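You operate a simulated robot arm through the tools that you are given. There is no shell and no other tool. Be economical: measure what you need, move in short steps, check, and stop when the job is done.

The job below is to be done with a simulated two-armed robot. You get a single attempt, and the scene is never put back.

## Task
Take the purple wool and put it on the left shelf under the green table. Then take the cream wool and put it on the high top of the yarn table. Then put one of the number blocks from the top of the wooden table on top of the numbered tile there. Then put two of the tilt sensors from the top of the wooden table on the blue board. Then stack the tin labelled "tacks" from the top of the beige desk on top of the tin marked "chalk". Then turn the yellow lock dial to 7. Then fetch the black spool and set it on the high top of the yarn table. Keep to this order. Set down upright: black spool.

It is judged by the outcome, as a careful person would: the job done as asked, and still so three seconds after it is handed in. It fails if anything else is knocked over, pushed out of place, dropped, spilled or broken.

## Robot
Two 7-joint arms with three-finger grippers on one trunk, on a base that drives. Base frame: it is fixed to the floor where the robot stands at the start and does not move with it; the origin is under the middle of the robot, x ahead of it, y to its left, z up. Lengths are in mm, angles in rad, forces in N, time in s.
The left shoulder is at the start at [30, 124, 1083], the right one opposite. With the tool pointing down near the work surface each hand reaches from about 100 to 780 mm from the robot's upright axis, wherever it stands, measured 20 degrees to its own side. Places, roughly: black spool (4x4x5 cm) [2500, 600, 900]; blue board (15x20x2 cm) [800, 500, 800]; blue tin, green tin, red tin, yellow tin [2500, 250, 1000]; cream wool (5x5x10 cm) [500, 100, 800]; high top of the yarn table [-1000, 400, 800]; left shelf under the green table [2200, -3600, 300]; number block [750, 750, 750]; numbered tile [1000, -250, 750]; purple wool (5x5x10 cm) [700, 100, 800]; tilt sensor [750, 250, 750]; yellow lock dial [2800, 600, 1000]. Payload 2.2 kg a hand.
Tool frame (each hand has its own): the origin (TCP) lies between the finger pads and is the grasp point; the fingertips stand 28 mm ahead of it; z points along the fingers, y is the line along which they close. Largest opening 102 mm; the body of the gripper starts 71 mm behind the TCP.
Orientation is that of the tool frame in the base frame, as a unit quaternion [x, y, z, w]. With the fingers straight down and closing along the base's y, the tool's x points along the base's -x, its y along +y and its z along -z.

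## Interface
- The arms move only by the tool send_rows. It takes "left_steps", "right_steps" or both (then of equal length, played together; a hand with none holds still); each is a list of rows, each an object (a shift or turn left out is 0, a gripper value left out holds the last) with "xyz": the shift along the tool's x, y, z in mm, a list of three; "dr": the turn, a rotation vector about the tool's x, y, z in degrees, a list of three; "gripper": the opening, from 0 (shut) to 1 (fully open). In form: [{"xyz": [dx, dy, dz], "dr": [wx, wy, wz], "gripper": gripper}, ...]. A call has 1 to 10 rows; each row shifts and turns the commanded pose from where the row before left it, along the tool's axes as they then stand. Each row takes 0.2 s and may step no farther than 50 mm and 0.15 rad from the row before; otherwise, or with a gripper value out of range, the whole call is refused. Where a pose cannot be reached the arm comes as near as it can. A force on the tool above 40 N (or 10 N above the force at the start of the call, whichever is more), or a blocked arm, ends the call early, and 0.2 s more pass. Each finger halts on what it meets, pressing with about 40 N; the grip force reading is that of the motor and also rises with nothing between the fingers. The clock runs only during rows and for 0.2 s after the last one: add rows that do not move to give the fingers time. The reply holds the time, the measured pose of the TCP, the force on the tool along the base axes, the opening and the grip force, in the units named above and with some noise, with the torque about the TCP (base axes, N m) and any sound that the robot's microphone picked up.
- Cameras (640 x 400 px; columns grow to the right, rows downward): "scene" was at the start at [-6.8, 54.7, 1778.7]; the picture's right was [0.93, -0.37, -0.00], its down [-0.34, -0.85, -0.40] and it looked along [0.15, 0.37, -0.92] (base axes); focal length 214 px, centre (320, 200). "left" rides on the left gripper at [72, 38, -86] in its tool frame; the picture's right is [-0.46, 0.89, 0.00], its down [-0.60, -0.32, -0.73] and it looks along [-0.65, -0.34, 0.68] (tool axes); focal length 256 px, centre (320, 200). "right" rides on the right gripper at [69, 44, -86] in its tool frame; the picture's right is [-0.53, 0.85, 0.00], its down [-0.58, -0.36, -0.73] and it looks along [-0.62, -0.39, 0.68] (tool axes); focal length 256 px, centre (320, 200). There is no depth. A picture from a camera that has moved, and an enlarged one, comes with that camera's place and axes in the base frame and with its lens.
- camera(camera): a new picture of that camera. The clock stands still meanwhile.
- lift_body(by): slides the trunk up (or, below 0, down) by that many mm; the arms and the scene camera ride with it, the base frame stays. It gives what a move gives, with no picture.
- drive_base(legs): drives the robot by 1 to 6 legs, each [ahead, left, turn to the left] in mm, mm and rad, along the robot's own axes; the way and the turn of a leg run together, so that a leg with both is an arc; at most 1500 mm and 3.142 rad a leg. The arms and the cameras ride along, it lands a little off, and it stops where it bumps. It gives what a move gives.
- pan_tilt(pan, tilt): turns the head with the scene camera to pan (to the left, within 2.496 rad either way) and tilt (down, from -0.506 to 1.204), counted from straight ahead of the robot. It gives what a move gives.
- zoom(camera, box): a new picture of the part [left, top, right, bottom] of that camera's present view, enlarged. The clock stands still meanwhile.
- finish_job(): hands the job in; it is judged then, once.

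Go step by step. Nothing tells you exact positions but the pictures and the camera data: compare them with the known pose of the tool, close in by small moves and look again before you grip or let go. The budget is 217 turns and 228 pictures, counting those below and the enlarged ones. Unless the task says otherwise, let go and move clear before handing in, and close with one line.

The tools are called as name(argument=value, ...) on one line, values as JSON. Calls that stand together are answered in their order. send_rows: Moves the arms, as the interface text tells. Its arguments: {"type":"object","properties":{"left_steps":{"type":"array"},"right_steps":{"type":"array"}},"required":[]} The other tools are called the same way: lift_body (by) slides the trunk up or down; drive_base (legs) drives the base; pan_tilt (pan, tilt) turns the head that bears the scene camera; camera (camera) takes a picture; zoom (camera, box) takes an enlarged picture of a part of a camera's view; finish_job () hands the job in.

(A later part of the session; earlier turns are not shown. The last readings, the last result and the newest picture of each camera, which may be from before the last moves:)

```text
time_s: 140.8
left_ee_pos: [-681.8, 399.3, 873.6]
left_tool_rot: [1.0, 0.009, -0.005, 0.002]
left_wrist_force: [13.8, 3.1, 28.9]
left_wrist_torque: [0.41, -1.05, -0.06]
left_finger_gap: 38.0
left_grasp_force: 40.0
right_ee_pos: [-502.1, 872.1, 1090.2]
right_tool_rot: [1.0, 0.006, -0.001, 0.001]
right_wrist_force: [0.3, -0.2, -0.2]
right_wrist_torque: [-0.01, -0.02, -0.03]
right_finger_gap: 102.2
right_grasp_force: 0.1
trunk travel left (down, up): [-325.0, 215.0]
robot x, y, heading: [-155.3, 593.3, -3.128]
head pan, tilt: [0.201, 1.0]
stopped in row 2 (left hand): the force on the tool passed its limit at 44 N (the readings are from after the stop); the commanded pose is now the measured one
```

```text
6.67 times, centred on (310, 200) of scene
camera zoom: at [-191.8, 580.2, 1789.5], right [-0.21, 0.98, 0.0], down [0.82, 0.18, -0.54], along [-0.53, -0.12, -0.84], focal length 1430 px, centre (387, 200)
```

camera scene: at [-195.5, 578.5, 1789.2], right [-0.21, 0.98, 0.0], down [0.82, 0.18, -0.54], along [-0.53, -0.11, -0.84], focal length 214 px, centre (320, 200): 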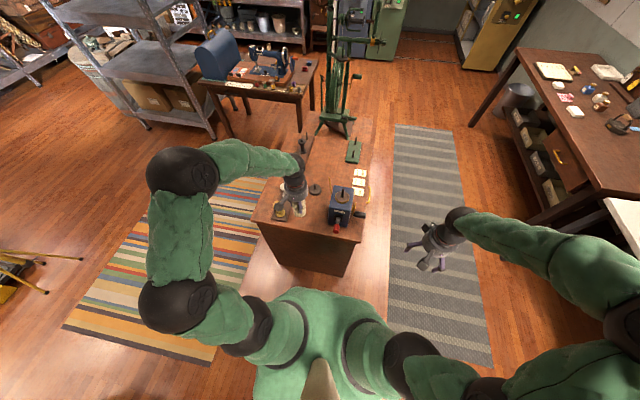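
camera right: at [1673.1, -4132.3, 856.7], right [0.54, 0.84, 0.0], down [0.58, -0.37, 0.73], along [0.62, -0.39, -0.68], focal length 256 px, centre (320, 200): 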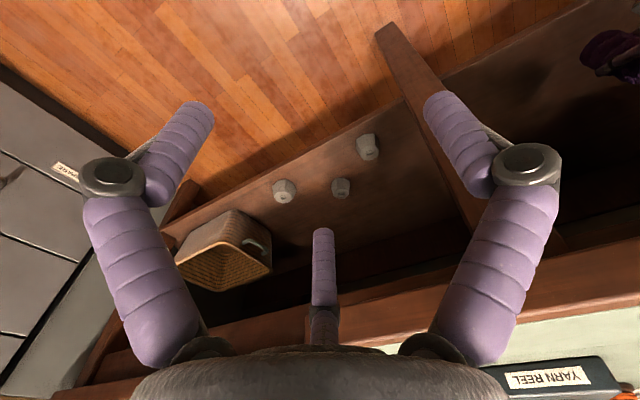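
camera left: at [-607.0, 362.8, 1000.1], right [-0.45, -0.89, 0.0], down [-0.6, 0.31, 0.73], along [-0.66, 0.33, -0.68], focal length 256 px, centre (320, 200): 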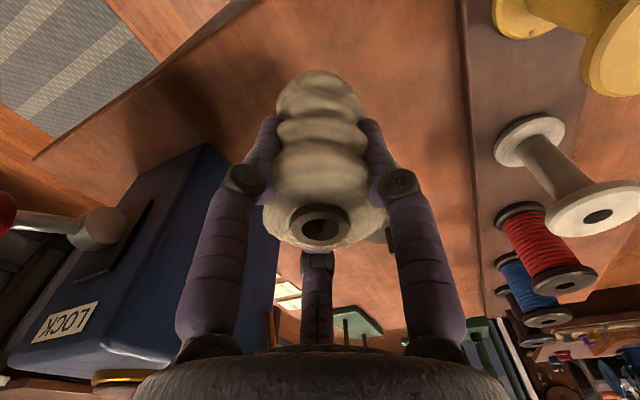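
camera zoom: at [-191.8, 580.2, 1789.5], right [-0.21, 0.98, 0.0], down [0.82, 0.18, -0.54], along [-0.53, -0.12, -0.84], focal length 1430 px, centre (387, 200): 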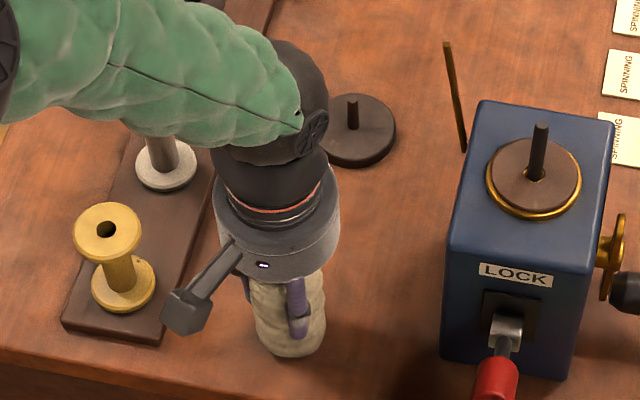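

Contact made. I open and withdraw upward.

send_rows(left_steps=[{"gripper": 0.55}, {"gripper": 0.75}, {}, {}])

send_rows(left_steps=[{"xyz": [0, 0, -20]}, {"xyz": [0, 0, -45]}, {"xyz": [0, 0, -45]}, {"xyz": [0, 0, -45]}, {"xyz": [40, 0, -25], "gripper": 1}, {"xyz": [40, 0, 0]}, {}])

zoom(camera="scene", box=[230, 140, 390, 290])

```text
time_s: 141.8
left_ee_pos: [-682.1, 397.7, 870.7]
left_tool_rot: [1.0, 0.008, -0.006, 0.002]
left_wrist_force: [1.2, 0.6, 0.2]
left_wrist_torque: [-0.01, 0.0, 0.0]
left_finger_gap: 76.3
left_grasp_force: 0.1
right_ee_pos: [-503.0, 870.3, 1090.0]
right_tool_rot: [1.0, 0.008, -0.001, 0.001]
right_wrist_force: [0.4, -0.2, -0.9]
right_wrist_torque: [-0.03, 0.0, -0.03]
right_finger_gap: 102.3
right_grasp_force: 0.1
trunk travel left (down, up): [-325.0, 215.0]
robot x, y, heading: [-159.5, 595.8, -3.127]
head pan, tilt: [0.201, 1.0]
```

```text
time_s: 143.4
left_ee_pos: [-599.9, 401.4, 1049.9]
left_tool_rot: [1.0, 0.008, -0.006, 0.003]
left_wrist_force: [-0.4, -0.4, 0.9]
left_wrist_torque: [0.02, -0.05, 0.01]
left_finger_gap: 102.0
left_grasp_force: 0.0
right_ee_pos: [-503.5, 872.3, 1089.8]
right_tool_rot: [1.0, 0.008, 0.0, 0.001]
right_wrist_force: [0.5, -0.2, 0.7]
right_wrist_torque: [-0.01, 0.0, -0.01]
right_finger_gap: 102.0
right_grasp_force: 0.1
trunk travel left (down, up): [-325.0, 215.0]
robot x, y, heading: [-158.5, 591.5, -3.125]
head pan, tilt: [0.201, 1.0]
```

```text
2.67 times, centred on (310, 215) of scene
camera zoom: at [-195.9, 578.9, 1789.1], right [-0.21, 0.98, 0.0], down [0.82, 0.18, -0.54], along [-0.53, -0.11, -0.84], focal length 572 px, centre (347, 160)
```

zoom: 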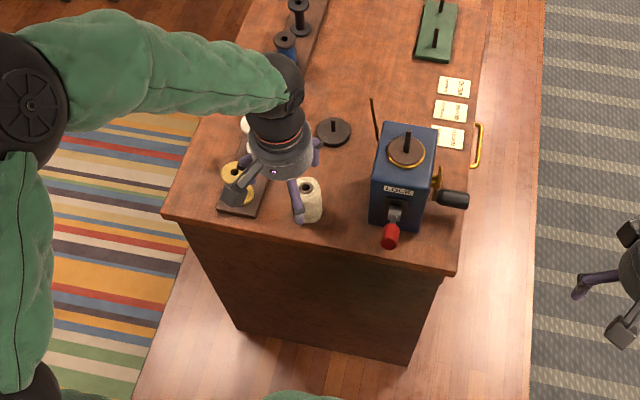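

Cream wool stands on the high top. Next I go around the left end of the wooden table to its far side, where the tile, blocks and sensors are within reach.

drive_base(legs=[[-90, 0, 0], [0, 0, -1.56], [0, 0, -1.56], [0, 800, 0]])

pan_tilt(pan=0.0, tilt=0.6)

camera(camera="scene")

```text
time_s: 155.9
left_ee_pos: [329.8, 1593.2, 1050.9]
left_tool_rot: [-0.028, 1.0, 0.001, 0.005]
left_wrist_force: [0.2, 1.2, -0.1]
left_wrist_torque: [-0.01, 0.03, 0.01]
left_finger_gap: 102.0
left_grasp_force: 0.1
right_ee_pos: [251.1, 1119.6, 1089.2]
right_tool_rot: [-0.025, 1.0, 0.001, 0.0]
right_wrist_force: [0.5, 0.2, 0.4]
right_wrist_torque: [-0.02, -0.01, -0.01]
right_finger_gap: 101.9
right_grasp_force: 0.0
trunk travel left (down, up): [-325.0, 215.0]
robot x, y, heading: [-102.6, 1381.5, 0.049]
head pan, tilt: [0.201, 1.0]
```

```text
time_s: 156.8
left_ee_pos: [330.1, 1592.4, 1051.1]
left_tool_rot: [-0.027, 1.0, 0.002, 0.005]
left_wrist_force: [0.7, -0.1, 0.1]
left_wrist_torque: [0.03, -0.04, 0.02]
left_finger_gap: 102.0
left_grasp_force: 0.0
right_ee_pos: [249.1, 1120.3, 1090.2]
right_tool_rot: [-0.025, 1.0, 0.001, -0.001]
right_wrist_force: [0.1, 0.2, -0.7]
right_wrist_torque: [0.01, -0.03, 0.02]
right_finger_gap: 102.4
right_grasp_force: 0.0
trunk travel left (down, up): [-325.0, 215.0]
robot x, y, heading: [-106.3, 1384.0, 0.05]
head pan, tilt: [0.0, 0.6]
```

```text
168 pictures are left
camera scene: at [-45.8, 1388.6, 1821.1], right [0.05, -1.0, 0.0], down [-0.57, -0.03, -0.82], along [0.82, 0.04, -0.57], focal length 214 px, centre (320, 200)
```

scene: 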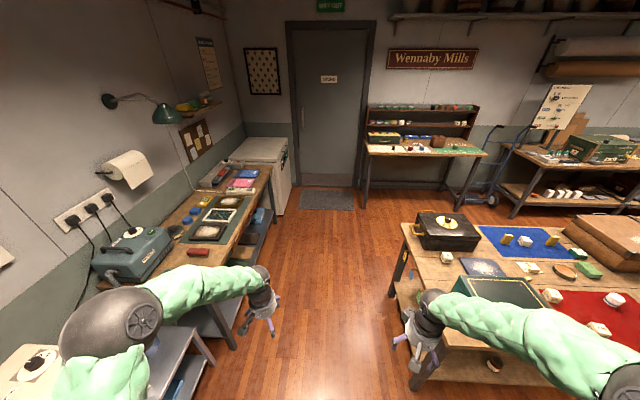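

The corridor is open. I drive ahead through it.

drive_base(legs=[[0, -50, -0.05], [900, 0, 0], [950, 0, 0]])

camera(camera="scene")

```text
time_s: 166.7
left_ee_pos: [2215.6, 1493.0, 1050.6]
left_tool_rot: [0.005, 1.0, 0.001, 0.005]
left_wrist_force: [0.7, 0.2, 0.3]
left_wrist_torque: [0.0, 0.03, 0.03]
left_finger_gap: 101.9
left_grasp_force: 0.0
right_ee_pos: [2105.9, 1026.8, 1089.2]
right_tool_rot: [0.007, 1.0, 0.001, 0.0]
right_wrist_force: [0.6, 0.5, -0.9]
right_wrist_torque: [0.02, 0.01, -0.04]
right_finger_gap: 102.0
right_grasp_force: 0.1
trunk travel left (down, up): [-325.0, 215.0]
robot x, y, heading: [1772.7, 1312.6, -0.015]
head pan, tilt: [0.0, 0.6]
```

```text
167 pictures are left
camera scene: at [1829.3, 1312.7, 1821.1], right [-0.01, -1.0, 0.0], down [-0.57, 0.01, -0.82], along [0.82, -0.01, -0.57], focal length 214 px, centre (320, 200)
```

scene: 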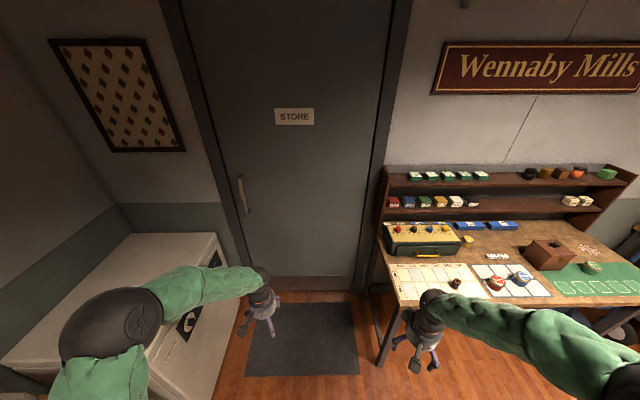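

I turn to face −x and strafe behind the wooden table's far side.

drive_base(legs=[[0, 0, 1.58], [0, 0, 1.577], [0, 1210, 0]])

pan_tilt(pan=0.0, tilt=0.9)

camera(camera="scene")

```text
time_s: 180.5
left_ee_pos: [1292.7, -80.9, 1050.3]
left_tool_rot: [1.0, -0.004, -0.005, 0.0]
left_wrist_force: [-0.1, -0.6, 0.3]
left_wrist_torque: [0.02, -0.02, 0.0]
left_finger_gap: 101.9
left_grasp_force: 0.1
right_ee_pos: [1402.1, 385.1, 1090.6]
right_tool_rot: [1.0, -0.007, 0.001, 0.001]
right_wrist_force: [0.5, 0.1, 0.7]
right_wrist_torque: [-0.01, 0.04, -0.01]
right_finger_gap: 102.0
right_grasp_force: 0.0
trunk travel left (down, up): [-325.0, 215.0]
robot x, y, heading: [1743.1, 96.7, 3.126]
head pan, tilt: [0.0, 0.6]
```

```text
time_s: 181.3
left_ee_pos: [1292.9, -80.2, 1050.7]
left_tool_rot: [1.0, -0.005, -0.005, 0.002]
left_wrist_force: [-0.3, -0.5, 0.1]
left_wrist_torque: [0.01, 0.0, -0.04]
left_finger_gap: 101.7
left_grasp_force: 0.1
right_ee_pos: [1402.2, 386.9, 1090.0]
right_tool_rot: [1.0, -0.007, 0.0, 0.001]
right_wrist_force: [0.1, 0.1, -0.2]
right_wrist_torque: [0.06, 0.02, -0.02]
right_finger_gap: 101.9
right_grasp_force: 0.0
trunk travel left (down, up): [-325.0, 215.0]
robot x, y, heading: [1737.7, 102.0, 3.125]
head pan, tilt: [0.0, 0.901]
```

```text
166 pictures are left
camera scene: at [1695.3, 99.6, 1796.4], right [0.01, 1.0, 0.0], down [0.78, -0.01, -0.62], along [-0.62, 0.01, -0.78], focal length 214 px, centre (320, 200)
```

scene: 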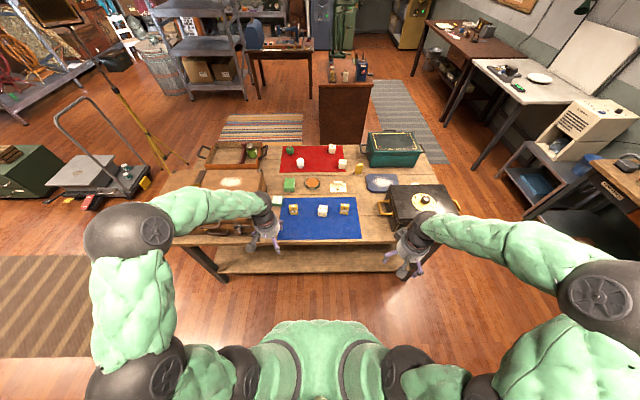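

I advance 140 mm and zoom on the table items.

drive_base(legs=[[140, 0, 0.016]])

pan_tilt(pan=0.0, tilt=1.0)

zoom(camera="scene", box=[250, 150, 400, 250])

camera(camera="left")

```text
time_s: 182.6
left_ee_pos: [1156.3, -88.5, 1050.1]
left_tool_rot: [1.0, 0.004, -0.004, 0.001]
left_wrist_force: [-0.9, 0.8, 0.6]
left_wrist_torque: [-0.01, -0.01, 0.02]
left_finger_gap: 101.7
left_grasp_force: 0.0
right_ee_pos: [1256.7, 381.4, 1089.6]
right_tool_rot: [1.0, 0.004, 0.001, 0.0]
right_wrist_force: [-0.7, -0.2, -0.5]
right_wrist_torque: [0.0, -0.05, 0.02]
right_finger_gap: 102.1
right_grasp_force: 0.0
trunk travel left (down, up): [-325.0, 215.0]
robot x, y, heading: [1601.8, 100.5, -3.144]
head pan, tilt: [0.0, 0.901]
```

```text
time_s: 183.3
left_ee_pos: [1157.4, -87.9, 1049.8]
left_tool_rot: [1.0, 0.004, -0.005, 0.002]
left_wrist_force: [-0.3, 0.0, 0.6]
left_wrist_torque: [0.01, -0.06, -0.02]
left_finger_gap: 102.0
left_grasp_force: 0.0
right_ee_pos: [1257.8, 381.0, 1089.9]
right_tool_rot: [1.0, 0.003, 0.0, 0.001]
right_wrist_force: [-0.4, 0.2, -0.1]
right_wrist_torque: [0.01, 0.02, 0.0]
right_finger_gap: 102.0
right_grasp_force: 0.0
trunk travel left (down, up): [-325.0, 215.0]
robot x, y, heading: [1599.4, 99.3, -3.142]
head pan, tilt: [0.0, 1.0]
```

```text
4.00 times, centred on (325, 200) of scene
camera zoom: at [1562.1, 99.4, 1789.2], right [0.0, 1.0, 0.0], down [0.84, 0.0, -0.54], along [-0.54, 0.0, -0.84], focal length 858 px, centre (300, 200)
```

zoom: 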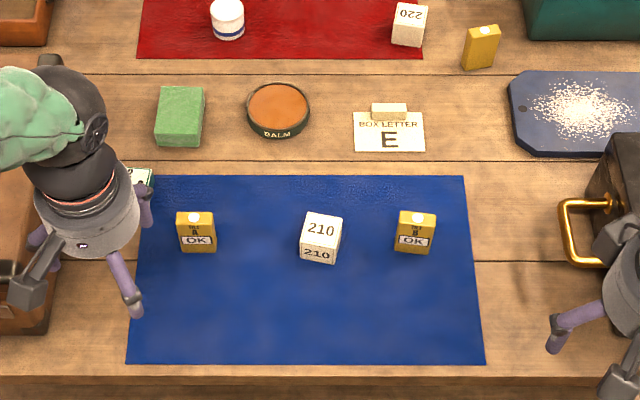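

```text
164 pictures are left
camera left: at [1231.0, -125.7, 1135.9], right [-0.46, -0.89, 0.01], down [-0.6, 0.31, 0.74], along [-0.66, 0.33, -0.68], focal length 256 px, centre (320, 200)
```

left: 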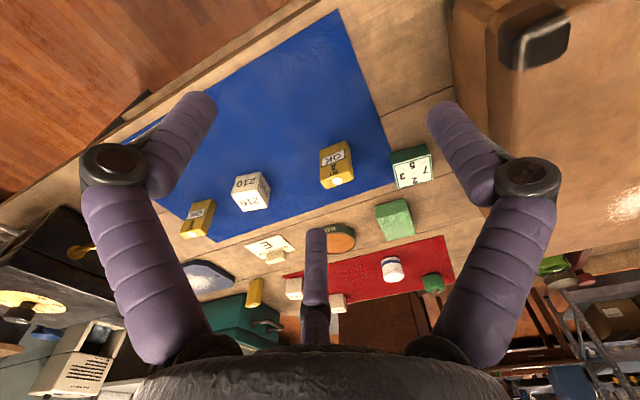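

I have the layout: block 210 ≈ [1002,127], tile ≈ [927,-134]. I bring the left hand over block 210.

send_rows(left_steps=[{"xyz": [-26, -36, 15]}, {"xyz": [-26, -36, 15]}, {"xyz": [-26, -36, 15]}, {"xyz": [-26, -36, 15]}, {"xyz": [-26, -36, 15]}, {"xyz": [-26, -36, 15]}, {}])

camera(camera="left")

zoom(camera="scene", box=[250, 150, 400, 250])

```text
time_s: 184.9
left_ee_pos: [999.6, 126.0, 963.9]
left_tool_rot: [1.0, 0.004, -0.005, 0.001]
left_wrist_force: [1.0, -0.1, 0.7]
left_wrist_torque: [0.03, -0.01, 0.02]
left_finger_gap: 101.8
left_grasp_force: 0.1
right_ee_pos: [1258.4, 380.3, 1090.2]
right_tool_rot: [1.0, 0.002, 0.0, 0.0]
right_wrist_force: [-1.1, 0.2, 0.5]
right_wrist_torque: [0.01, 0.05, 0.01]
right_finger_gap: 102.2
right_grasp_force: 0.0
trunk travel left (down, up): [-325.0, 215.0]
robot x, y, heading: [1601.6, 99.7, -3.143]
head pan, tilt: [0.0, 1.0]
```

```text
163 pictures are left
camera left: at [1073.5, 88.7, 1049.6], right [-0.46, -0.89, 0.01], down [-0.6, 0.31, 0.74], along [-0.66, 0.33, -0.68], focal length 256 px, centre (320, 200)
```

left: 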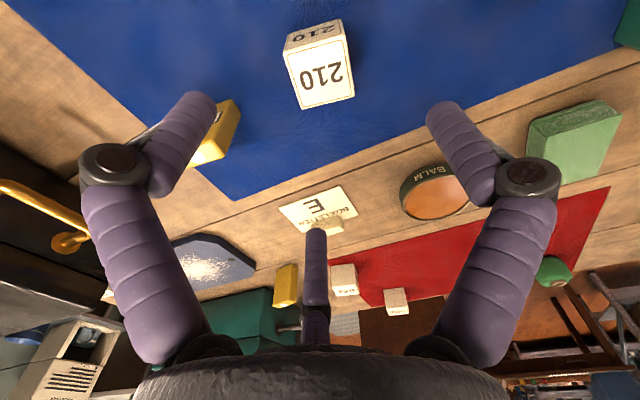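

```text
4.00 times, centred on (325, 200) of scene
camera zoom: at [1563.1, 98.4, 1789.2], right [0.0, 1.0, 0.0], down [0.84, 0.0, -0.54], along [-0.54, 0.0, -0.84], focal length 858 px, centre (300, 200)
```

zoom: 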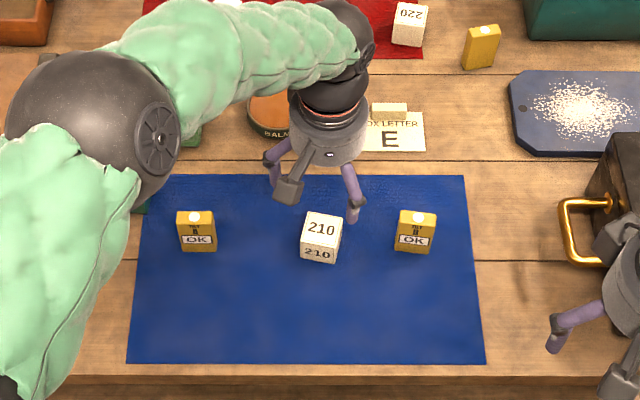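

Block 210 is centered under the hand but turned ~14°. I align, descend, and grip.

send_rows(left_steps=[{"dr": [0, 0, 7]}, {"dr": [0, 0, 7]}, {"xyz": [0, 0, 43]}, {"xyz": [0, 0, 43]}, {}])

camera(camera="left")

```text
time_s: 186.1
left_ee_pos: [998.3, 127.0, 874.9]
left_tool_rot: [0.993, -0.118, -0.005, 0.002]
left_wrist_force: [0.0, -0.3, -0.4]
left_wrist_torque: [0.01, 0.01, 0.0]
left_finger_gap: 101.8
left_grasp_force: 0.0
right_ee_pos: [1257.5, 380.8, 1090.1]
right_tool_rot: [1.0, 0.003, -0.001, 0.001]
right_wrist_force: [0.1, -0.5, -0.1]
right_wrist_torque: [0.0, -0.03, 0.01]
right_finger_gap: 102.0
right_grasp_force: 0.1
trunk travel left (down, up): [-325.0, 215.0]
robot x, y, heading: [1600.4, 101.6, -3.136]
head pan, tilt: [0.0, 1.0]
```

```text
161 pictures are left
camera left: at [1061.1, 72.2, 960.3], right [-0.66, -0.75, 0.01], down [-0.51, 0.45, 0.74], along [-0.56, 0.48, -0.68], focal length 256 px, centre (320, 200)
```

left: 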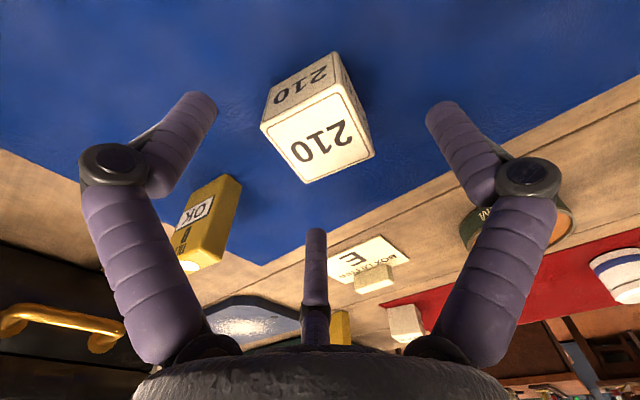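

The fingers now align with the block. A small centering shift, then down and grip.

send_rows(left_steps=[{"xyz": [6, 4, 0]}, {"xyz": [0, 0, 25]}, {"xyz": [0, 0, 16]}, {}, {"gripper": 0}, {}, {}, {}])

send_rows(left_steps=[{"xyz": [0, 0, -30]}, {"xyz": [0, 0, -45]}, {"xyz": [0, 0, -40]}, {}])

camera(camera="left")

```text
time_s: 187.9
left_ee_pos: [1003.0, 120.9, 835.2]
left_tool_rot: [0.993, -0.117, -0.005, 0.002]
left_wrist_force: [-0.4, 0.5, 1.7]
left_wrist_torque: [0.06, -0.06, 0.03]
left_finger_gap: 54.0
left_grasp_force: 39.9
right_ee_pos: [1257.7, 381.4, 1089.4]
right_tool_rot: [1.0, 0.002, 0.0, 0.0]
right_wrist_force: [-0.6, 0.1, -0.6]
right_wrist_torque: [0.01, 0.0, 0.01]
right_finger_gap: 101.8
right_grasp_force: 0.1
trunk travel left (down, up): [-325.0, 215.0]
robot x, y, heading: [1597.6, 94.9, -3.137]
head pan, tilt: [0.0, 1.0]
```

```text
time_s: 188.9
left_ee_pos: [1004.2, 120.6, 949.1]
left_tool_rot: [0.993, -0.117, -0.004, 0.002]
left_wrist_force: [0.0, 0.3, -1.1]
left_wrist_torque: [0.0, -0.01, 0.01]
left_finger_gap: 54.0
left_grasp_force: 39.7
right_ee_pos: [1257.3, 381.8, 1089.3]
right_tool_rot: [1.0, 0.003, 0.001, 0.002]
right_wrist_force: [-0.6, 0.3, 0.4]
right_wrist_torque: [0.02, -0.04, 0.0]
right_finger_gap: 101.8
right_grasp_force: 0.0
trunk travel left (down, up): [-325.0, 215.0]
robot x, y, heading: [1598.5, 100.2, -3.14]
head pan, tilt: [0.0, 1.0]
```

```text
160 pictures are left
camera left: at [1066.3, 66.1, 1034.7], right [-0.66, -0.75, 0.01], down [-0.51, 0.45, 0.73], along [-0.56, 0.48, -0.68], focal length 256 px, centre (320, 200)
```

left: 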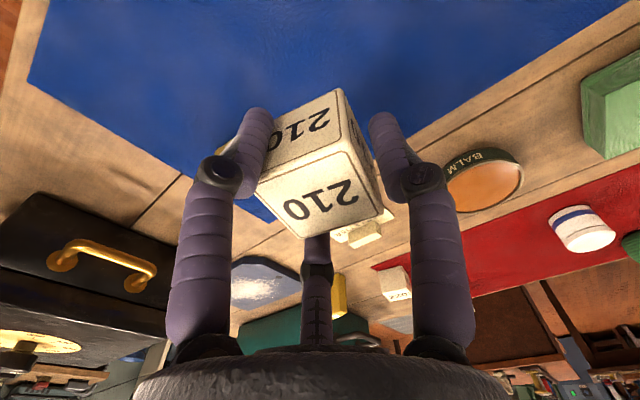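

Block held. I carry it over the tile (~[925,-133]) and square it up.

send_rows(left_steps=[{"xyz": [-2.8, 44.2, 0]}, {"xyz": [-2.8, 44.2, 0]}, {"xyz": [-2.8, 44.2, 0]}, {"xyz": [-2.8, 44.2, 0]}, {"xyz": [-2.8, 44.2, 0]}, {"xyz": [-2.8, 44.2, 0]}, {"dr": [0, 0, -5]}, {"dr": [0, 0, -5]}, {}])

camera(camera="left")

zoom(camera="scene", box=[240, 150, 340, 220])

camera(camera="right")

```text
time_s: 190.9
left_ee_pos: [925.2, -134.1, 951.7]
left_tool_rot: [1.0, -0.031, -0.005, 0.002]
left_wrist_force: [-0.1, 0.6, -0.3]
left_wrist_torque: [0.01, 0.02, 0.01]
left_finger_gap: 53.8
left_grasp_force: 39.7
right_ee_pos: [1257.7, 381.5, 1089.1]
right_tool_rot: [1.0, 0.003, 0.0, 0.001]
right_wrist_force: [-1.2, 0.7, -0.7]
right_wrist_torque: [0.01, 0.01, -0.02]
right_finger_gap: 101.8
right_grasp_force: 0.1
trunk travel left (down, up): [-325.0, 215.0]
robot x, y, heading: [1605.3, 100.3, -3.138]
head pan, tilt: [0.0, 1.0]
```

```text
159 pictures are left
camera left: at [995.6, -176.4, 1036.5], right [-0.52, -0.86, 0.01], down [-0.58, 0.36, 0.74], along [-0.63, 0.38, -0.68], focal length 256 px, centre (320, 200)
```

left: 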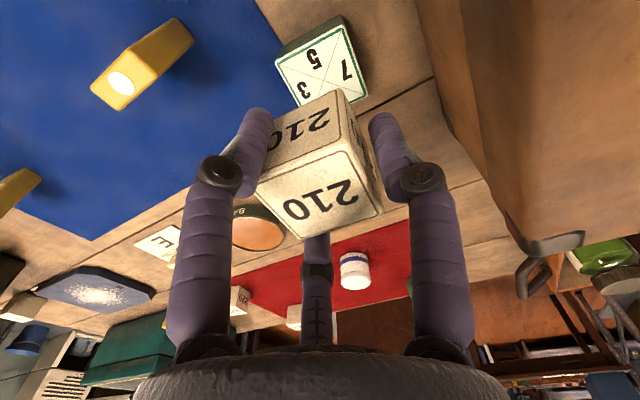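

```text
5.71 times, centred on (290, 185) of scene
camera zoom: at [1561.9, 99.9, 1789.2], right [0.0, 1.0, 0.0], down [0.84, 0.0, -0.54], along [-0.54, 0.0, -0.84], focal length 1226 px, centre (491, 286)
```

zoom: 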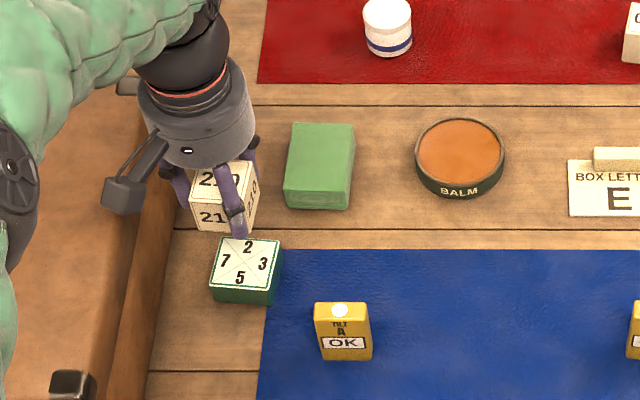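

```text
157 pictures are left
camera right: at [1327.2, 336.8, 1176.6], right [-0.53, -0.85, 0.0], down [-0.58, 0.36, 0.73], along [-0.62, 0.39, -0.68], focal length 256 px, centre (320, 200)
```

right: 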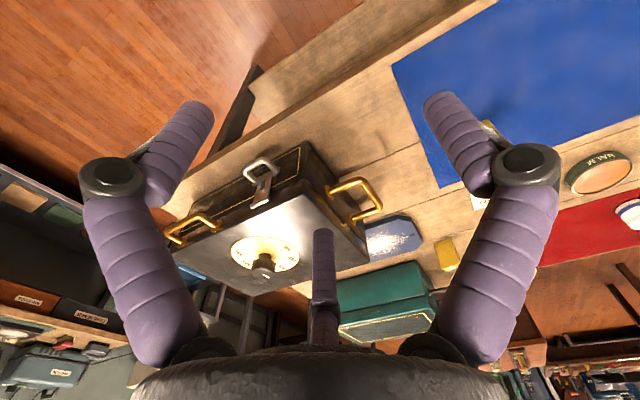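

Alignment looks right. I lower to just above the tile and look.

send_rows(left_steps=[{"xyz": [-2, 1, 40]}, {"xyz": [0, 0, 30]}, {}])

camera(camera="left")

zoom(camera="scene", box=[260, 170, 310, 205])

```text
time_s: 191.7
left_ee_pos: [920.3, -134.0, 882.4]
left_tool_rot: [0.999, -0.031, -0.005, 0.001]
left_wrist_force: [-0.7, -0.1, -0.2]
left_wrist_torque: [0.04, 0.01, 0.0]
left_finger_gap: 54.2
left_grasp_force: 40.1
right_ee_pos: [1257.9, 380.5, 1090.3]
right_tool_rot: [1.0, 0.002, -0.001, 0.001]
right_wrist_force: [-0.2, 0.2, 0.1]
right_wrist_torque: [0.04, 0.04, 0.01]
right_finger_gap: 101.8
right_grasp_force: 0.0
trunk travel left (down, up): [-325.0, 215.0]
robot x, y, heading: [1602.6, 101.8, -3.135]
head pan, tilt: [0.0, 1.0]
```

```text
156 pictures are left
camera left: at [991.8, -177.2, 967.4], right [-0.52, -0.86, 0.01], down [-0.58, 0.36, 0.74], along [-0.63, 0.38, -0.68], focal length 256 px, centre (320, 200)
```

left: 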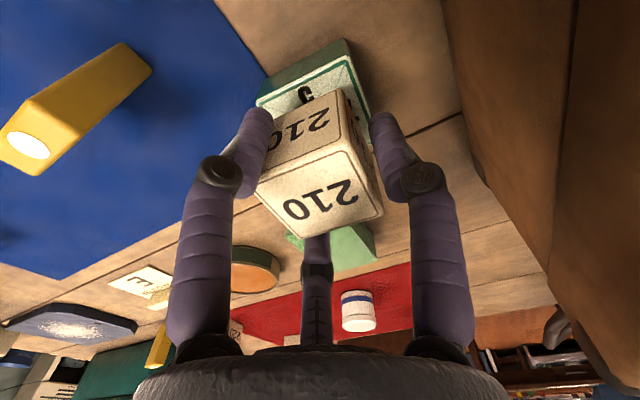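

```text
11.43 times, centred on (285, 188) of scene
camera zoom: at [1561.8, 99.4, 1789.2], right [0.0, 1.0, 0.0], down [0.84, 0.0, -0.54], along [-0.54, 0.0, -0.84], focal length 2451 px, centre (720, 343)
```

zoom: 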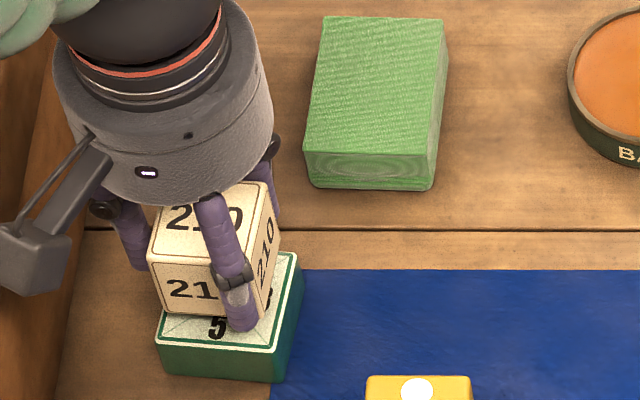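

Block and tile line up well. Lowering to contact.

send_rows(left_steps=[{"xyz": [1, 0, 8]}, {"xyz": [0, 0, 6]}, {}])

send_rows(left_steps=[{"xyz": [0, 0, 3]}, {}])

send_rows(left_steps=[{"xyz": [0, 0, 3]}, {}])

zoom(camera="scene", box=[260, 170, 310, 205])

```text
time_s: 192.5
left_ee_pos: [922.6, -134.6, 868.2]
left_tool_rot: [1.0, -0.031, -0.006, 0.002]
left_wrist_force: [0.0, 0.0, -0.8]
left_wrist_torque: [0.03, -0.01, -0.01]
left_finger_gap: 54.0
left_grasp_force: 40.7
right_ee_pos: [1258.3, 381.7, 1089.8]
right_tool_rot: [1.0, 0.001, -0.001, 0.002]
right_wrist_force: [-0.2, -0.1, -0.4]
right_wrist_torque: [-0.03, 0.02, 0.03]
right_finger_gap: 102.0
right_grasp_force: 0.1
trunk travel left (down, up): [-325.0, 215.0]
robot x, y, heading: [1599.6, 99.9, -3.136]
head pan, tilt: [0.0, 1.0]
```

```text
time_s: 193.1
left_ee_pos: [921.8, -135.1, 865.9]
left_tool_rot: [1.0, -0.031, -0.007, 0.002]
left_wrist_force: [1.1, -0.2, 5.6]
left_wrist_torque: [0.06, -0.14, 0.0]
left_finger_gap: 54.0
left_grasp_force: 40.1
right_ee_pos: [1257.7, 382.0, 1088.9]
right_tool_rot: [1.0, 0.003, 0.0, 0.002]
right_wrist_force: [-0.2, 0.4, -0.4]
right_wrist_torque: [0.03, 0.0, 0.01]
right_finger_gap: 102.0
right_grasp_force: 0.1
trunk travel left (down, up): [-325.0, 215.0]
robot x, y, heading: [1601.1, 97.1, -3.137]
head pan, tilt: [0.0, 1.0]
```

```text
time_s: 193.7
left_ee_pos: [921.1, -135.2, 864.7]
left_tool_rot: [0.999, -0.031, -0.008, 0.003]
left_wrist_force: [1.3, 0.1, 20.8]
left_wrist_torque: [0.14, -0.51, -0.04]
left_finger_gap: 53.8
left_grasp_force: 40.6
right_ee_pos: [1259.3, 380.9, 1090.2]
right_tool_rot: [1.0, 0.003, -0.001, 0.001]
right_wrist_force: [0.0, 0.1, 0.1]
right_wrist_torque: [0.0, 0.01, -0.03]
right_finger_gap: 101.9
right_grasp_force: 0.0
trunk travel left (down, up): [-325.0, 215.0]
robot x, y, heading: [1599.5, 97.8, -3.142]
head pan, tilt: [0.0, 1.0]
```

```text
11.43 times, centred on (285, 188) of scene
camera zoom: at [1564.4, 100.2, 1789.4], right [0.0, 1.0, 0.0], down [0.84, 0.0, -0.54], along [-0.54, 0.0, -0.84], focal length 2451 px, centre (720, 343)
```

zoom: 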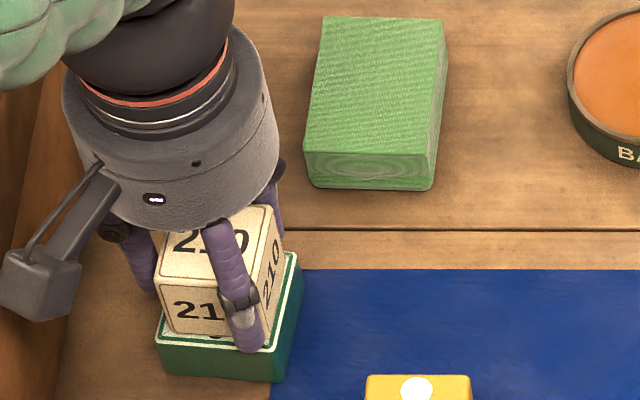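

Block rests on the tile. Release and rise.

send_rows(left_steps=[{"xyz": [0, 0, -1]}, {"gripper": 0.62}, {"gripper": 0.7}, {}, {"xyz": [0, 0, -20]}, {"xyz": [0, 0, -45]}, {"xyz": [0, 0, -45]}, {}])

zoom(camera="scene", box=[240, 150, 400, 250])

camera(camera="left")

```text
time_s: 195.5
left_ee_pos: [922.5, -132.8, 972.0]
left_tool_rot: [1.0, -0.03, -0.005, 0.002]
left_wrist_force: [-0.6, -0.1, -0.3]
left_wrist_torque: [0.05, -0.04, 0.02]
left_finger_gap: 71.3
left_grasp_force: 0.0
right_ee_pos: [1258.0, 379.4, 1090.2]
right_tool_rot: [1.0, 0.003, 0.001, 0.001]
right_wrist_force: [0.5, -0.5, -0.2]
right_wrist_torque: [0.01, 0.03, 0.01]
right_finger_gap: 101.9
right_grasp_force: 0.0
trunk travel left (down, up): [-325.0, 215.0]
robot x, y, heading: [1599.2, 94.8, -3.132]
head pan, tilt: [0.0, 1.0]
```

```text
4.00 times, centred on (320, 200) of scene
camera zoom: at [1560.9, 99.2, 1789.1], right [0.0, 1.0, 0.0], down [0.84, 0.0, -0.54], along [-0.54, 0.0, -0.84], focal length 858 px, centre (320, 200)
```

zoom: 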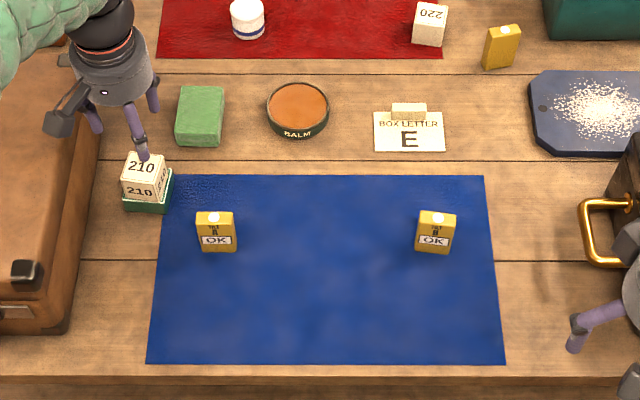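

```text
152 pictures are left
camera left: at [994.3, -175.5, 1056.9], right [-0.52, -0.86, 0.01], down [-0.58, 0.36, 0.74], along [-0.63, 0.38, -0.68], focal length 256 px, centre (320, 200)
```

left: 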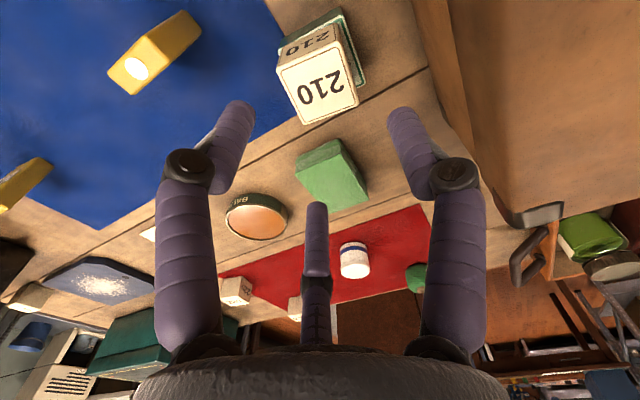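

Block 210 sits on the numbered tile. Now the left hand retreats and the right hand goes above sensor B (~[1004,245]).

send_rows(left_steps=[{"xyz": [30, 0, -20], "gripper": 1}, {"xyz": [40, 0, -20]}, {"xyz": [40, 0, -20]}, {"xyz": [40, 0, -20]}, {"xyz": [40, 0, 0]}, {"xyz": [40, 0, 0]}, {}, {}], right_steps=[{}, {"xyz": [-36, 19, 18]}, {"xyz": [-36, 19, 18]}, {"xyz": [-36, 19, 18]}, {"xyz": [-36, 19, 18]}, {"xyz": [-36, 19, 18]}, {"xyz": [-36, 19, 18]}, {"xyz": [-36, 19, 18]}])

camera(camera="right")

zoom(camera="scene", box=[290, 160, 390, 225])

```text
time_s: 197.3
left_ee_pos: [1152.5, -149.3, 1048.9]
left_tool_rot: [1.0, -0.031, -0.005, 0.002]
left_wrist_force: [-0.7, -1.0, -0.1]
left_wrist_torque: [0.01, -0.02, 0.04]
left_finger_gap: 101.8
left_grasp_force: 0.1
right_ee_pos: [1006.1, 244.4, 964.6]
right_tool_rot: [1.0, 0.002, 0.001, 0.001]
right_wrist_force: [-0.3, 0.4, 0.1]
right_wrist_torque: [-0.02, -0.01, 0.01]
right_finger_gap: 101.8
right_grasp_force: 0.1
trunk travel left (down, up): [-325.0, 215.0]
robot x, y, heading: [1599.0, 101.2, -3.133]
head pan, tilt: [0.0, 1.0]
```

```text
151 pictures are left
camera right: at [1074.6, 200.8, 1051.0], right [-0.53, -0.85, 0.0], down [-0.58, 0.36, 0.73], along [-0.62, 0.39, -0.68], focal length 256 px, centre (320, 200)
```

right: 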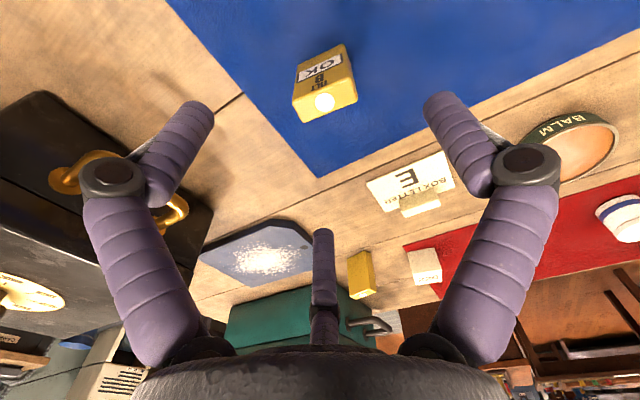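

```text
6.15 times, centred on (340, 192) of scene
camera zoom: at [1560.8, 98.6, 1789.1], right [0.0, 1.0, 0.0], down [0.84, 0.0, -0.54], along [-0.54, 0.0, -0.84], focal length 1320 px, centre (197, 246)
```

zoom: 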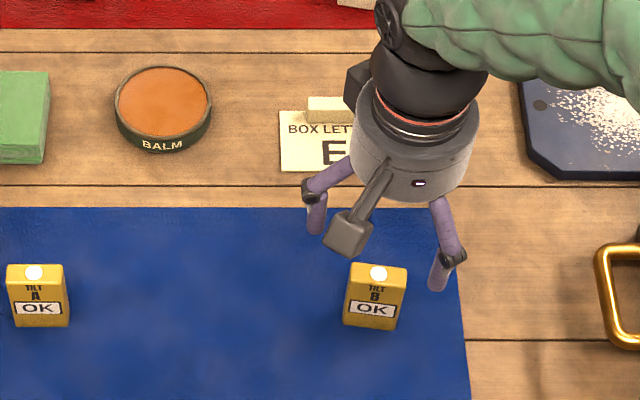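

Sensor B stands at about [999,245], top 873. I descend and grip it.

send_rows(right_steps=[{"xyz": [-7, -1, 30]}, {"xyz": [0, 0, 30]}, {}])

camera(camera="right")

```text
time_s: 198.1
left_ee_pos: [1153.8, -148.4, 1047.6]
left_tool_rot: [1.0, -0.031, -0.005, 0.002]
left_wrist_force: [-0.3, 0.6, -0.3]
left_wrist_torque: [0.03, -0.01, -0.04]
left_finger_gap: 101.8
left_grasp_force: 0.1
right_ee_pos: [998.9, 248.2, 904.2]
right_tool_rot: [1.0, 0.002, 0.0, 0.002]
right_wrist_force: [-0.1, -0.3, 0.6]
right_wrist_torque: [0.0, -0.01, 0.01]
right_finger_gap: 102.0
right_grasp_force: 0.1
trunk travel left (down, up): [-325.0, 215.0]
robot x, y, heading: [1601.8, 96.4, -3.135]
head pan, tilt: [0.0, 1.0]
```

```text
149 pictures are left
camera right: at [1067.5, 203.9, 990.7], right [-0.53, -0.85, 0.0], down [-0.58, 0.36, 0.73], along [-0.62, 0.39, -0.68], focal length 256 px, centre (320, 200)
```

right: 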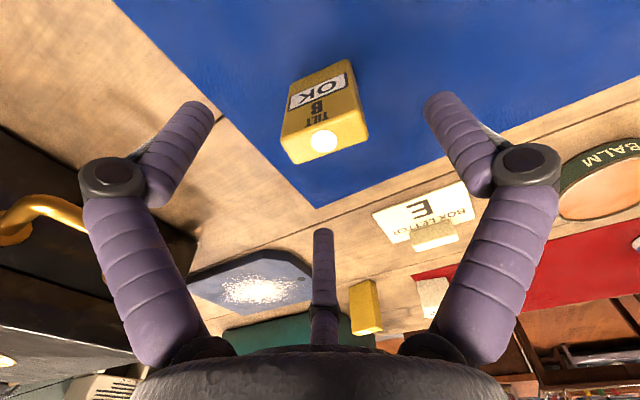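

send_rows(right_steps=[{"xyz": [0, 3, 30]}, {"xyz": [0, 0, 28]}, {}, {"gripper": 0}, {}, {}, {}])

send_rows(right_steps=[{"xyz": [0, 0, -20]}, {"xyz": [0, 0, -40]}, {"xyz": [0, 0, -45]}, {"xyz": [0, 0, -45]}, {}])

camera(camera="right")

camera(camera="scene")

```text
time_s: 199.7
left_ee_pos: [1152.8, -147.7, 1047.0]
left_tool_rot: [0.999, -0.031, -0.006, 0.002]
left_wrist_force: [0.0, 0.8, 0.1]
left_wrist_torque: [0.01, 0.01, -0.04]
left_finger_gap: 102.2
left_grasp_force: 0.1
right_ee_pos: [999.1, 244.2, 844.2]
right_tool_rot: [1.0, 0.003, 0.0, 0.001]
right_wrist_force: [0.1, 0.1, 0.6]
right_wrist_torque: [-0.02, 0.02, -0.01]
right_finger_gap: 23.7
right_grasp_force: 40.3
trunk travel left (down, up): [-325.0, 215.0]
robot x, y, heading: [1598.5, 105.6, -3.139]
head pan, tilt: [0.0, 1.0]
```

```text
time_s: 200.9
left_ee_pos: [1151.6, -148.6, 1047.5]
left_tool_rot: [1.0, -0.031, -0.005, 0.002]
left_wrist_force: [0.1, -0.3, -0.6]
left_wrist_torque: [-0.05, -0.01, -0.01]
left_finger_gap: 101.9
left_grasp_force: 0.1
right_ee_pos: [999.2, 243.5, 995.9]
right_tool_rot: [1.0, 0.003, 0.0, 0.0]
right_wrist_force: [0.2, 0.2, -0.4]
right_wrist_torque: [0.01, -0.01, 0.01]
right_finger_gap: 23.4
right_grasp_force: 39.3
trunk travel left (down, up): [-325.0, 215.0]
robot x, y, heading: [1602.3, 100.4, -3.137]
head pan, tilt: [0.0, 1.0]
```

```text
148 pictures are left
camera right: at [1069.3, 199.7, 1082.4], right [-0.53, -0.85, 0.0], down [-0.58, 0.36, 0.73], along [-0.62, 0.39, -0.68], focal length 256 px, centre (320, 200)
```

right: 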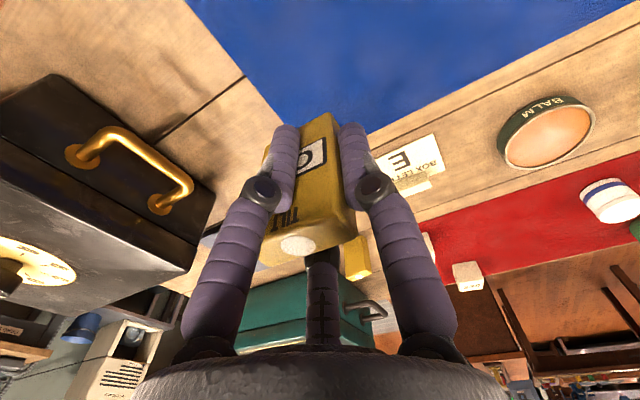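

```text
147 pictures are left
camera scene: at [1560.7, 99.6, 1789.1], right [0.0, 1.0, 0.0], down [0.84, 0.0, -0.54], along [-0.54, 0.0, -0.84], focal length 214 px, centre (320, 200)
```

scene: 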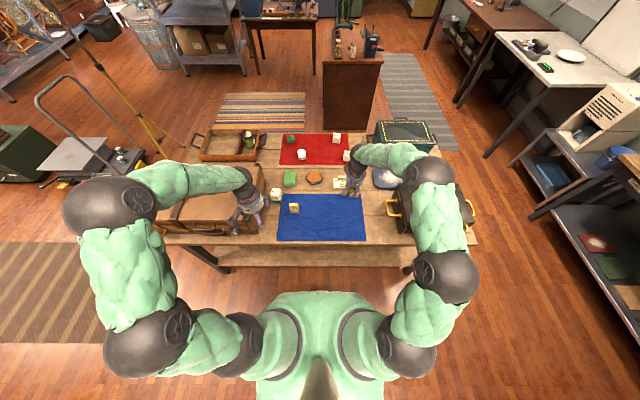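

The gap reads only 24 mm, so I check how the sensor sits in the fingers.

zoom(camera="scene", box=[325, 160, 375, 215])

zoom(camera="right", box=[220, 80, 420, 290])

camera(camera="left")

```text
7.27 times, centred on (350, 188) of scene
camera zoom: at [1560.7, 99.6, 1789.1], right [0.0, 1.0, 0.0], down [0.84, 0.0, -0.54], along [-0.54, 0.0, -0.84], focal length 1560 px, centre (102, 291)
```

zoom: 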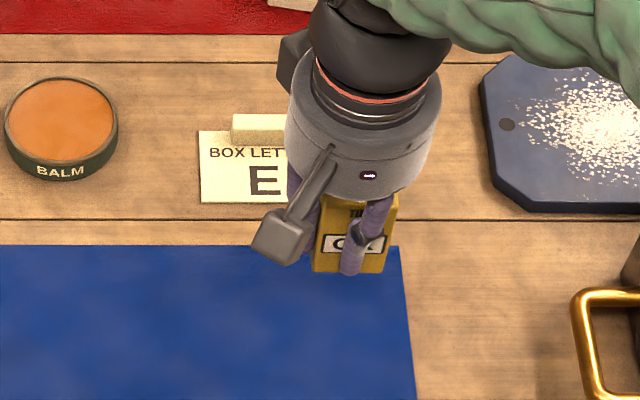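

```text
1.90 times, centred on (320, 185) of right
camera zoom: at [1069.3, 199.7, 1082.4], right [-0.53, -0.85, 0.0], down [-0.58, 0.36, 0.73], along [-0.62, 0.39, -0.68], focal length 488 px, centre (320, 229)
```

zoom: 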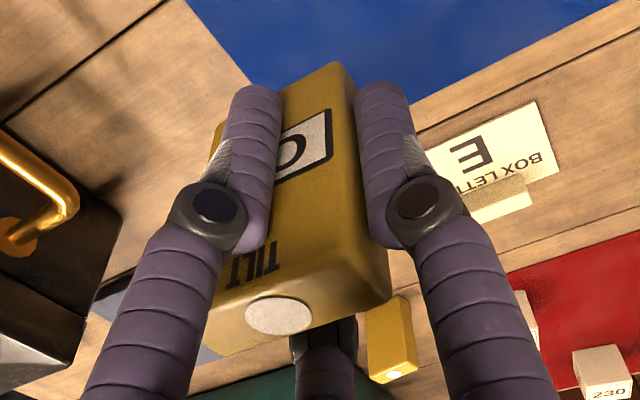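

```text
144 pictures are left
camera left: at [1223.4, -191.1, 1133.2], right [-0.52, -0.86, 0.01], down [-0.58, 0.36, 0.74], along [-0.63, 0.38, -0.68], focal length 256 px, centre (320, 200)
```

left: 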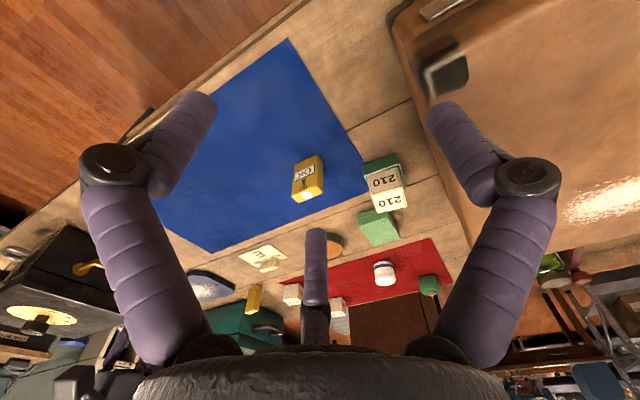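

I zoom closely to judge how the fingers hold the sensor.

zoom(camera="scene", box=[340, 180, 364, 200])

```text
16.00 times, centred on (352, 190) of scene
camera zoom: at [1560.7, 99.6, 1789.1], right [0.0, 1.0, 0.0], down [0.84, 0.0, -0.54], along [-0.54, 0.0, -0.84], focal length 3432 px, centre (-192, 360)
```

zoom: 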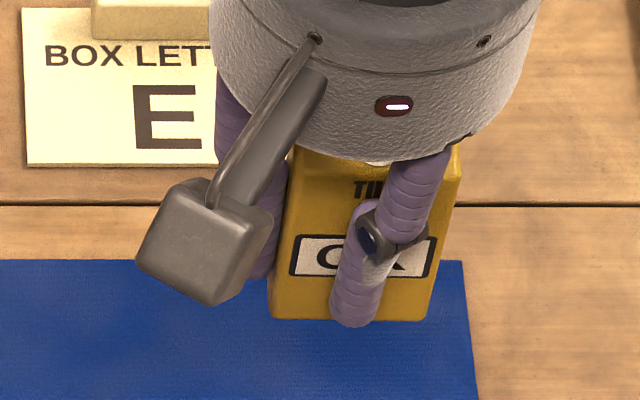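

The sensor is held and level. I drive so the right hand lines up with the slate board's near corner.

drive_base(legs=[[70, -140, 0]])

camera(camera="right")

camera(camera="scene")

```text
time_s: 202.3
left_ee_pos: [1080.4, -8.1, 1048.2]
left_tool_rot: [1.0, -0.031, -0.005, 0.002]
left_wrist_force: [-0.8, 0.6, 0.5]
left_wrist_torque: [-0.04, -0.03, 0.03]
left_finger_gap: 102.1
left_grasp_force: 0.0
right_ee_pos: [928.9, 385.2, 995.9]
right_tool_rot: [1.0, 0.001, 0.001, 0.001]
right_wrist_force: [-0.2, -0.1, -1.3]
right_wrist_torque: [-0.07, 0.01, 0.01]
right_finger_gap: 23.5
right_grasp_force: 40.1
trunk travel left (down, up): [-325.0, 215.0]
robot x, y, heading: [1525.7, 241.6, -3.138]
head pan, tilt: [0.0, 1.0]
```

```text
142 pictures are left
camera right: at [998.0, 340.5, 1082.1], right [-0.53, -0.85, 0.0], down [-0.58, 0.36, 0.73], along [-0.62, 0.39, -0.68], focal length 256 px, centre (320, 200)
```

right: 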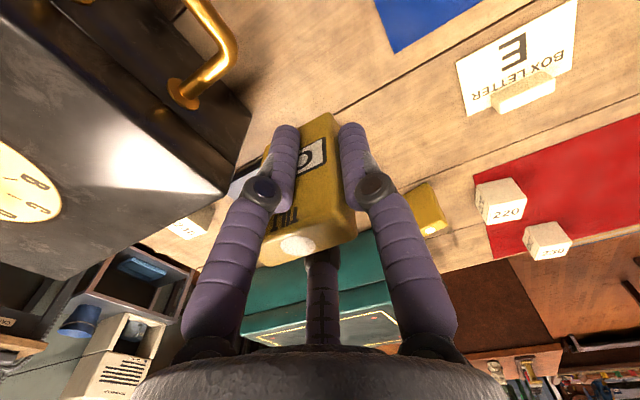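

```text
141 pictures are left
camera scene: at [1489.6, 240.7, 1789.1], right [0.0, 1.0, 0.0], down [0.84, 0.0, -0.54], along [-0.54, 0.0, -0.84], focal length 214 px, centre (320, 200)
```

scene: 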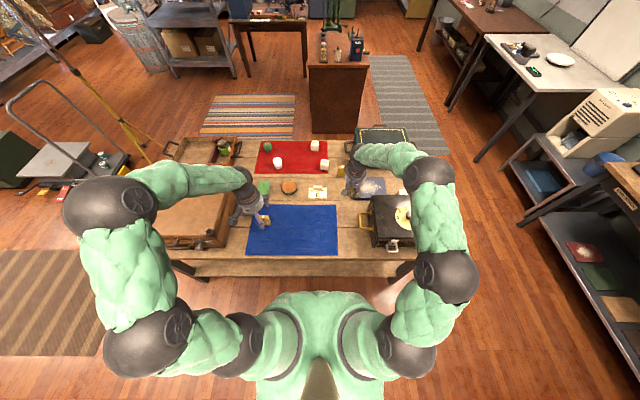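

I move over the near-left part of the board and look before lowering.

send_rows(right_steps=[{"xyz": [-34, -12, 0]}, {"xyz": [-34, -20, 0]}, {"xyz": [-33, -20, 0]}, {}])

camera(camera="right")

zoom(camera="scene", box=[310, 150, 430, 250])

```text
time_s: 203.3
left_ee_pos: [1081.2, -9.7, 1049.0]
left_tool_rot: [1.0, -0.031, -0.006, 0.001]
left_wrist_force: [0.4, -0.5, -0.2]
left_wrist_torque: [0.0, 0.02, -0.01]
left_finger_gap: 102.0
left_grasp_force: 0.0
right_ee_pos: [828.1, 436.2, 994.8]
right_tool_rot: [1.0, 0.001, 0.0, 0.001]
right_wrist_force: [-0.7, -0.3, -1.3]
right_wrist_torque: [-0.03, 0.02, 0.02]
right_finger_gap: 23.4
right_grasp_force: 39.8
trunk travel left (down, up): [-325.0, 215.0]
robot x, y, heading: [1530.1, 239.9, -3.137]
head pan, tilt: [0.0, 1.0]
```

```text
140 pictures are left
camera right: at [897.8, 392.2, 1082.4], right [-0.53, -0.85, 0.0], down [-0.58, 0.36, 0.73], along [-0.62, 0.39, -0.68], focal length 256 px, centre (320, 200)
```

right: 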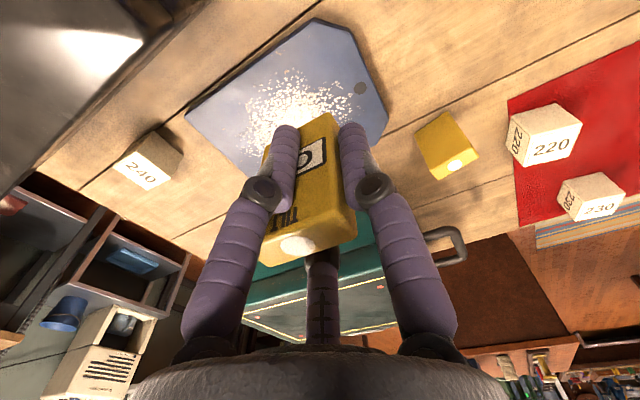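

```text
4.00 times, centred on (370, 200) of scene
camera zoom: at [1491.6, 239.0, 1789.2], right [0.0, 1.0, 0.0], down [0.84, 0.0, -0.54], along [-0.54, 0.0, -0.84], focal length 858 px, centre (120, 200)
```

zoom: 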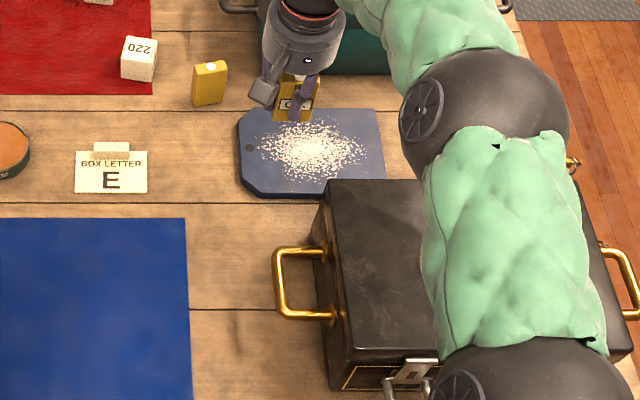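

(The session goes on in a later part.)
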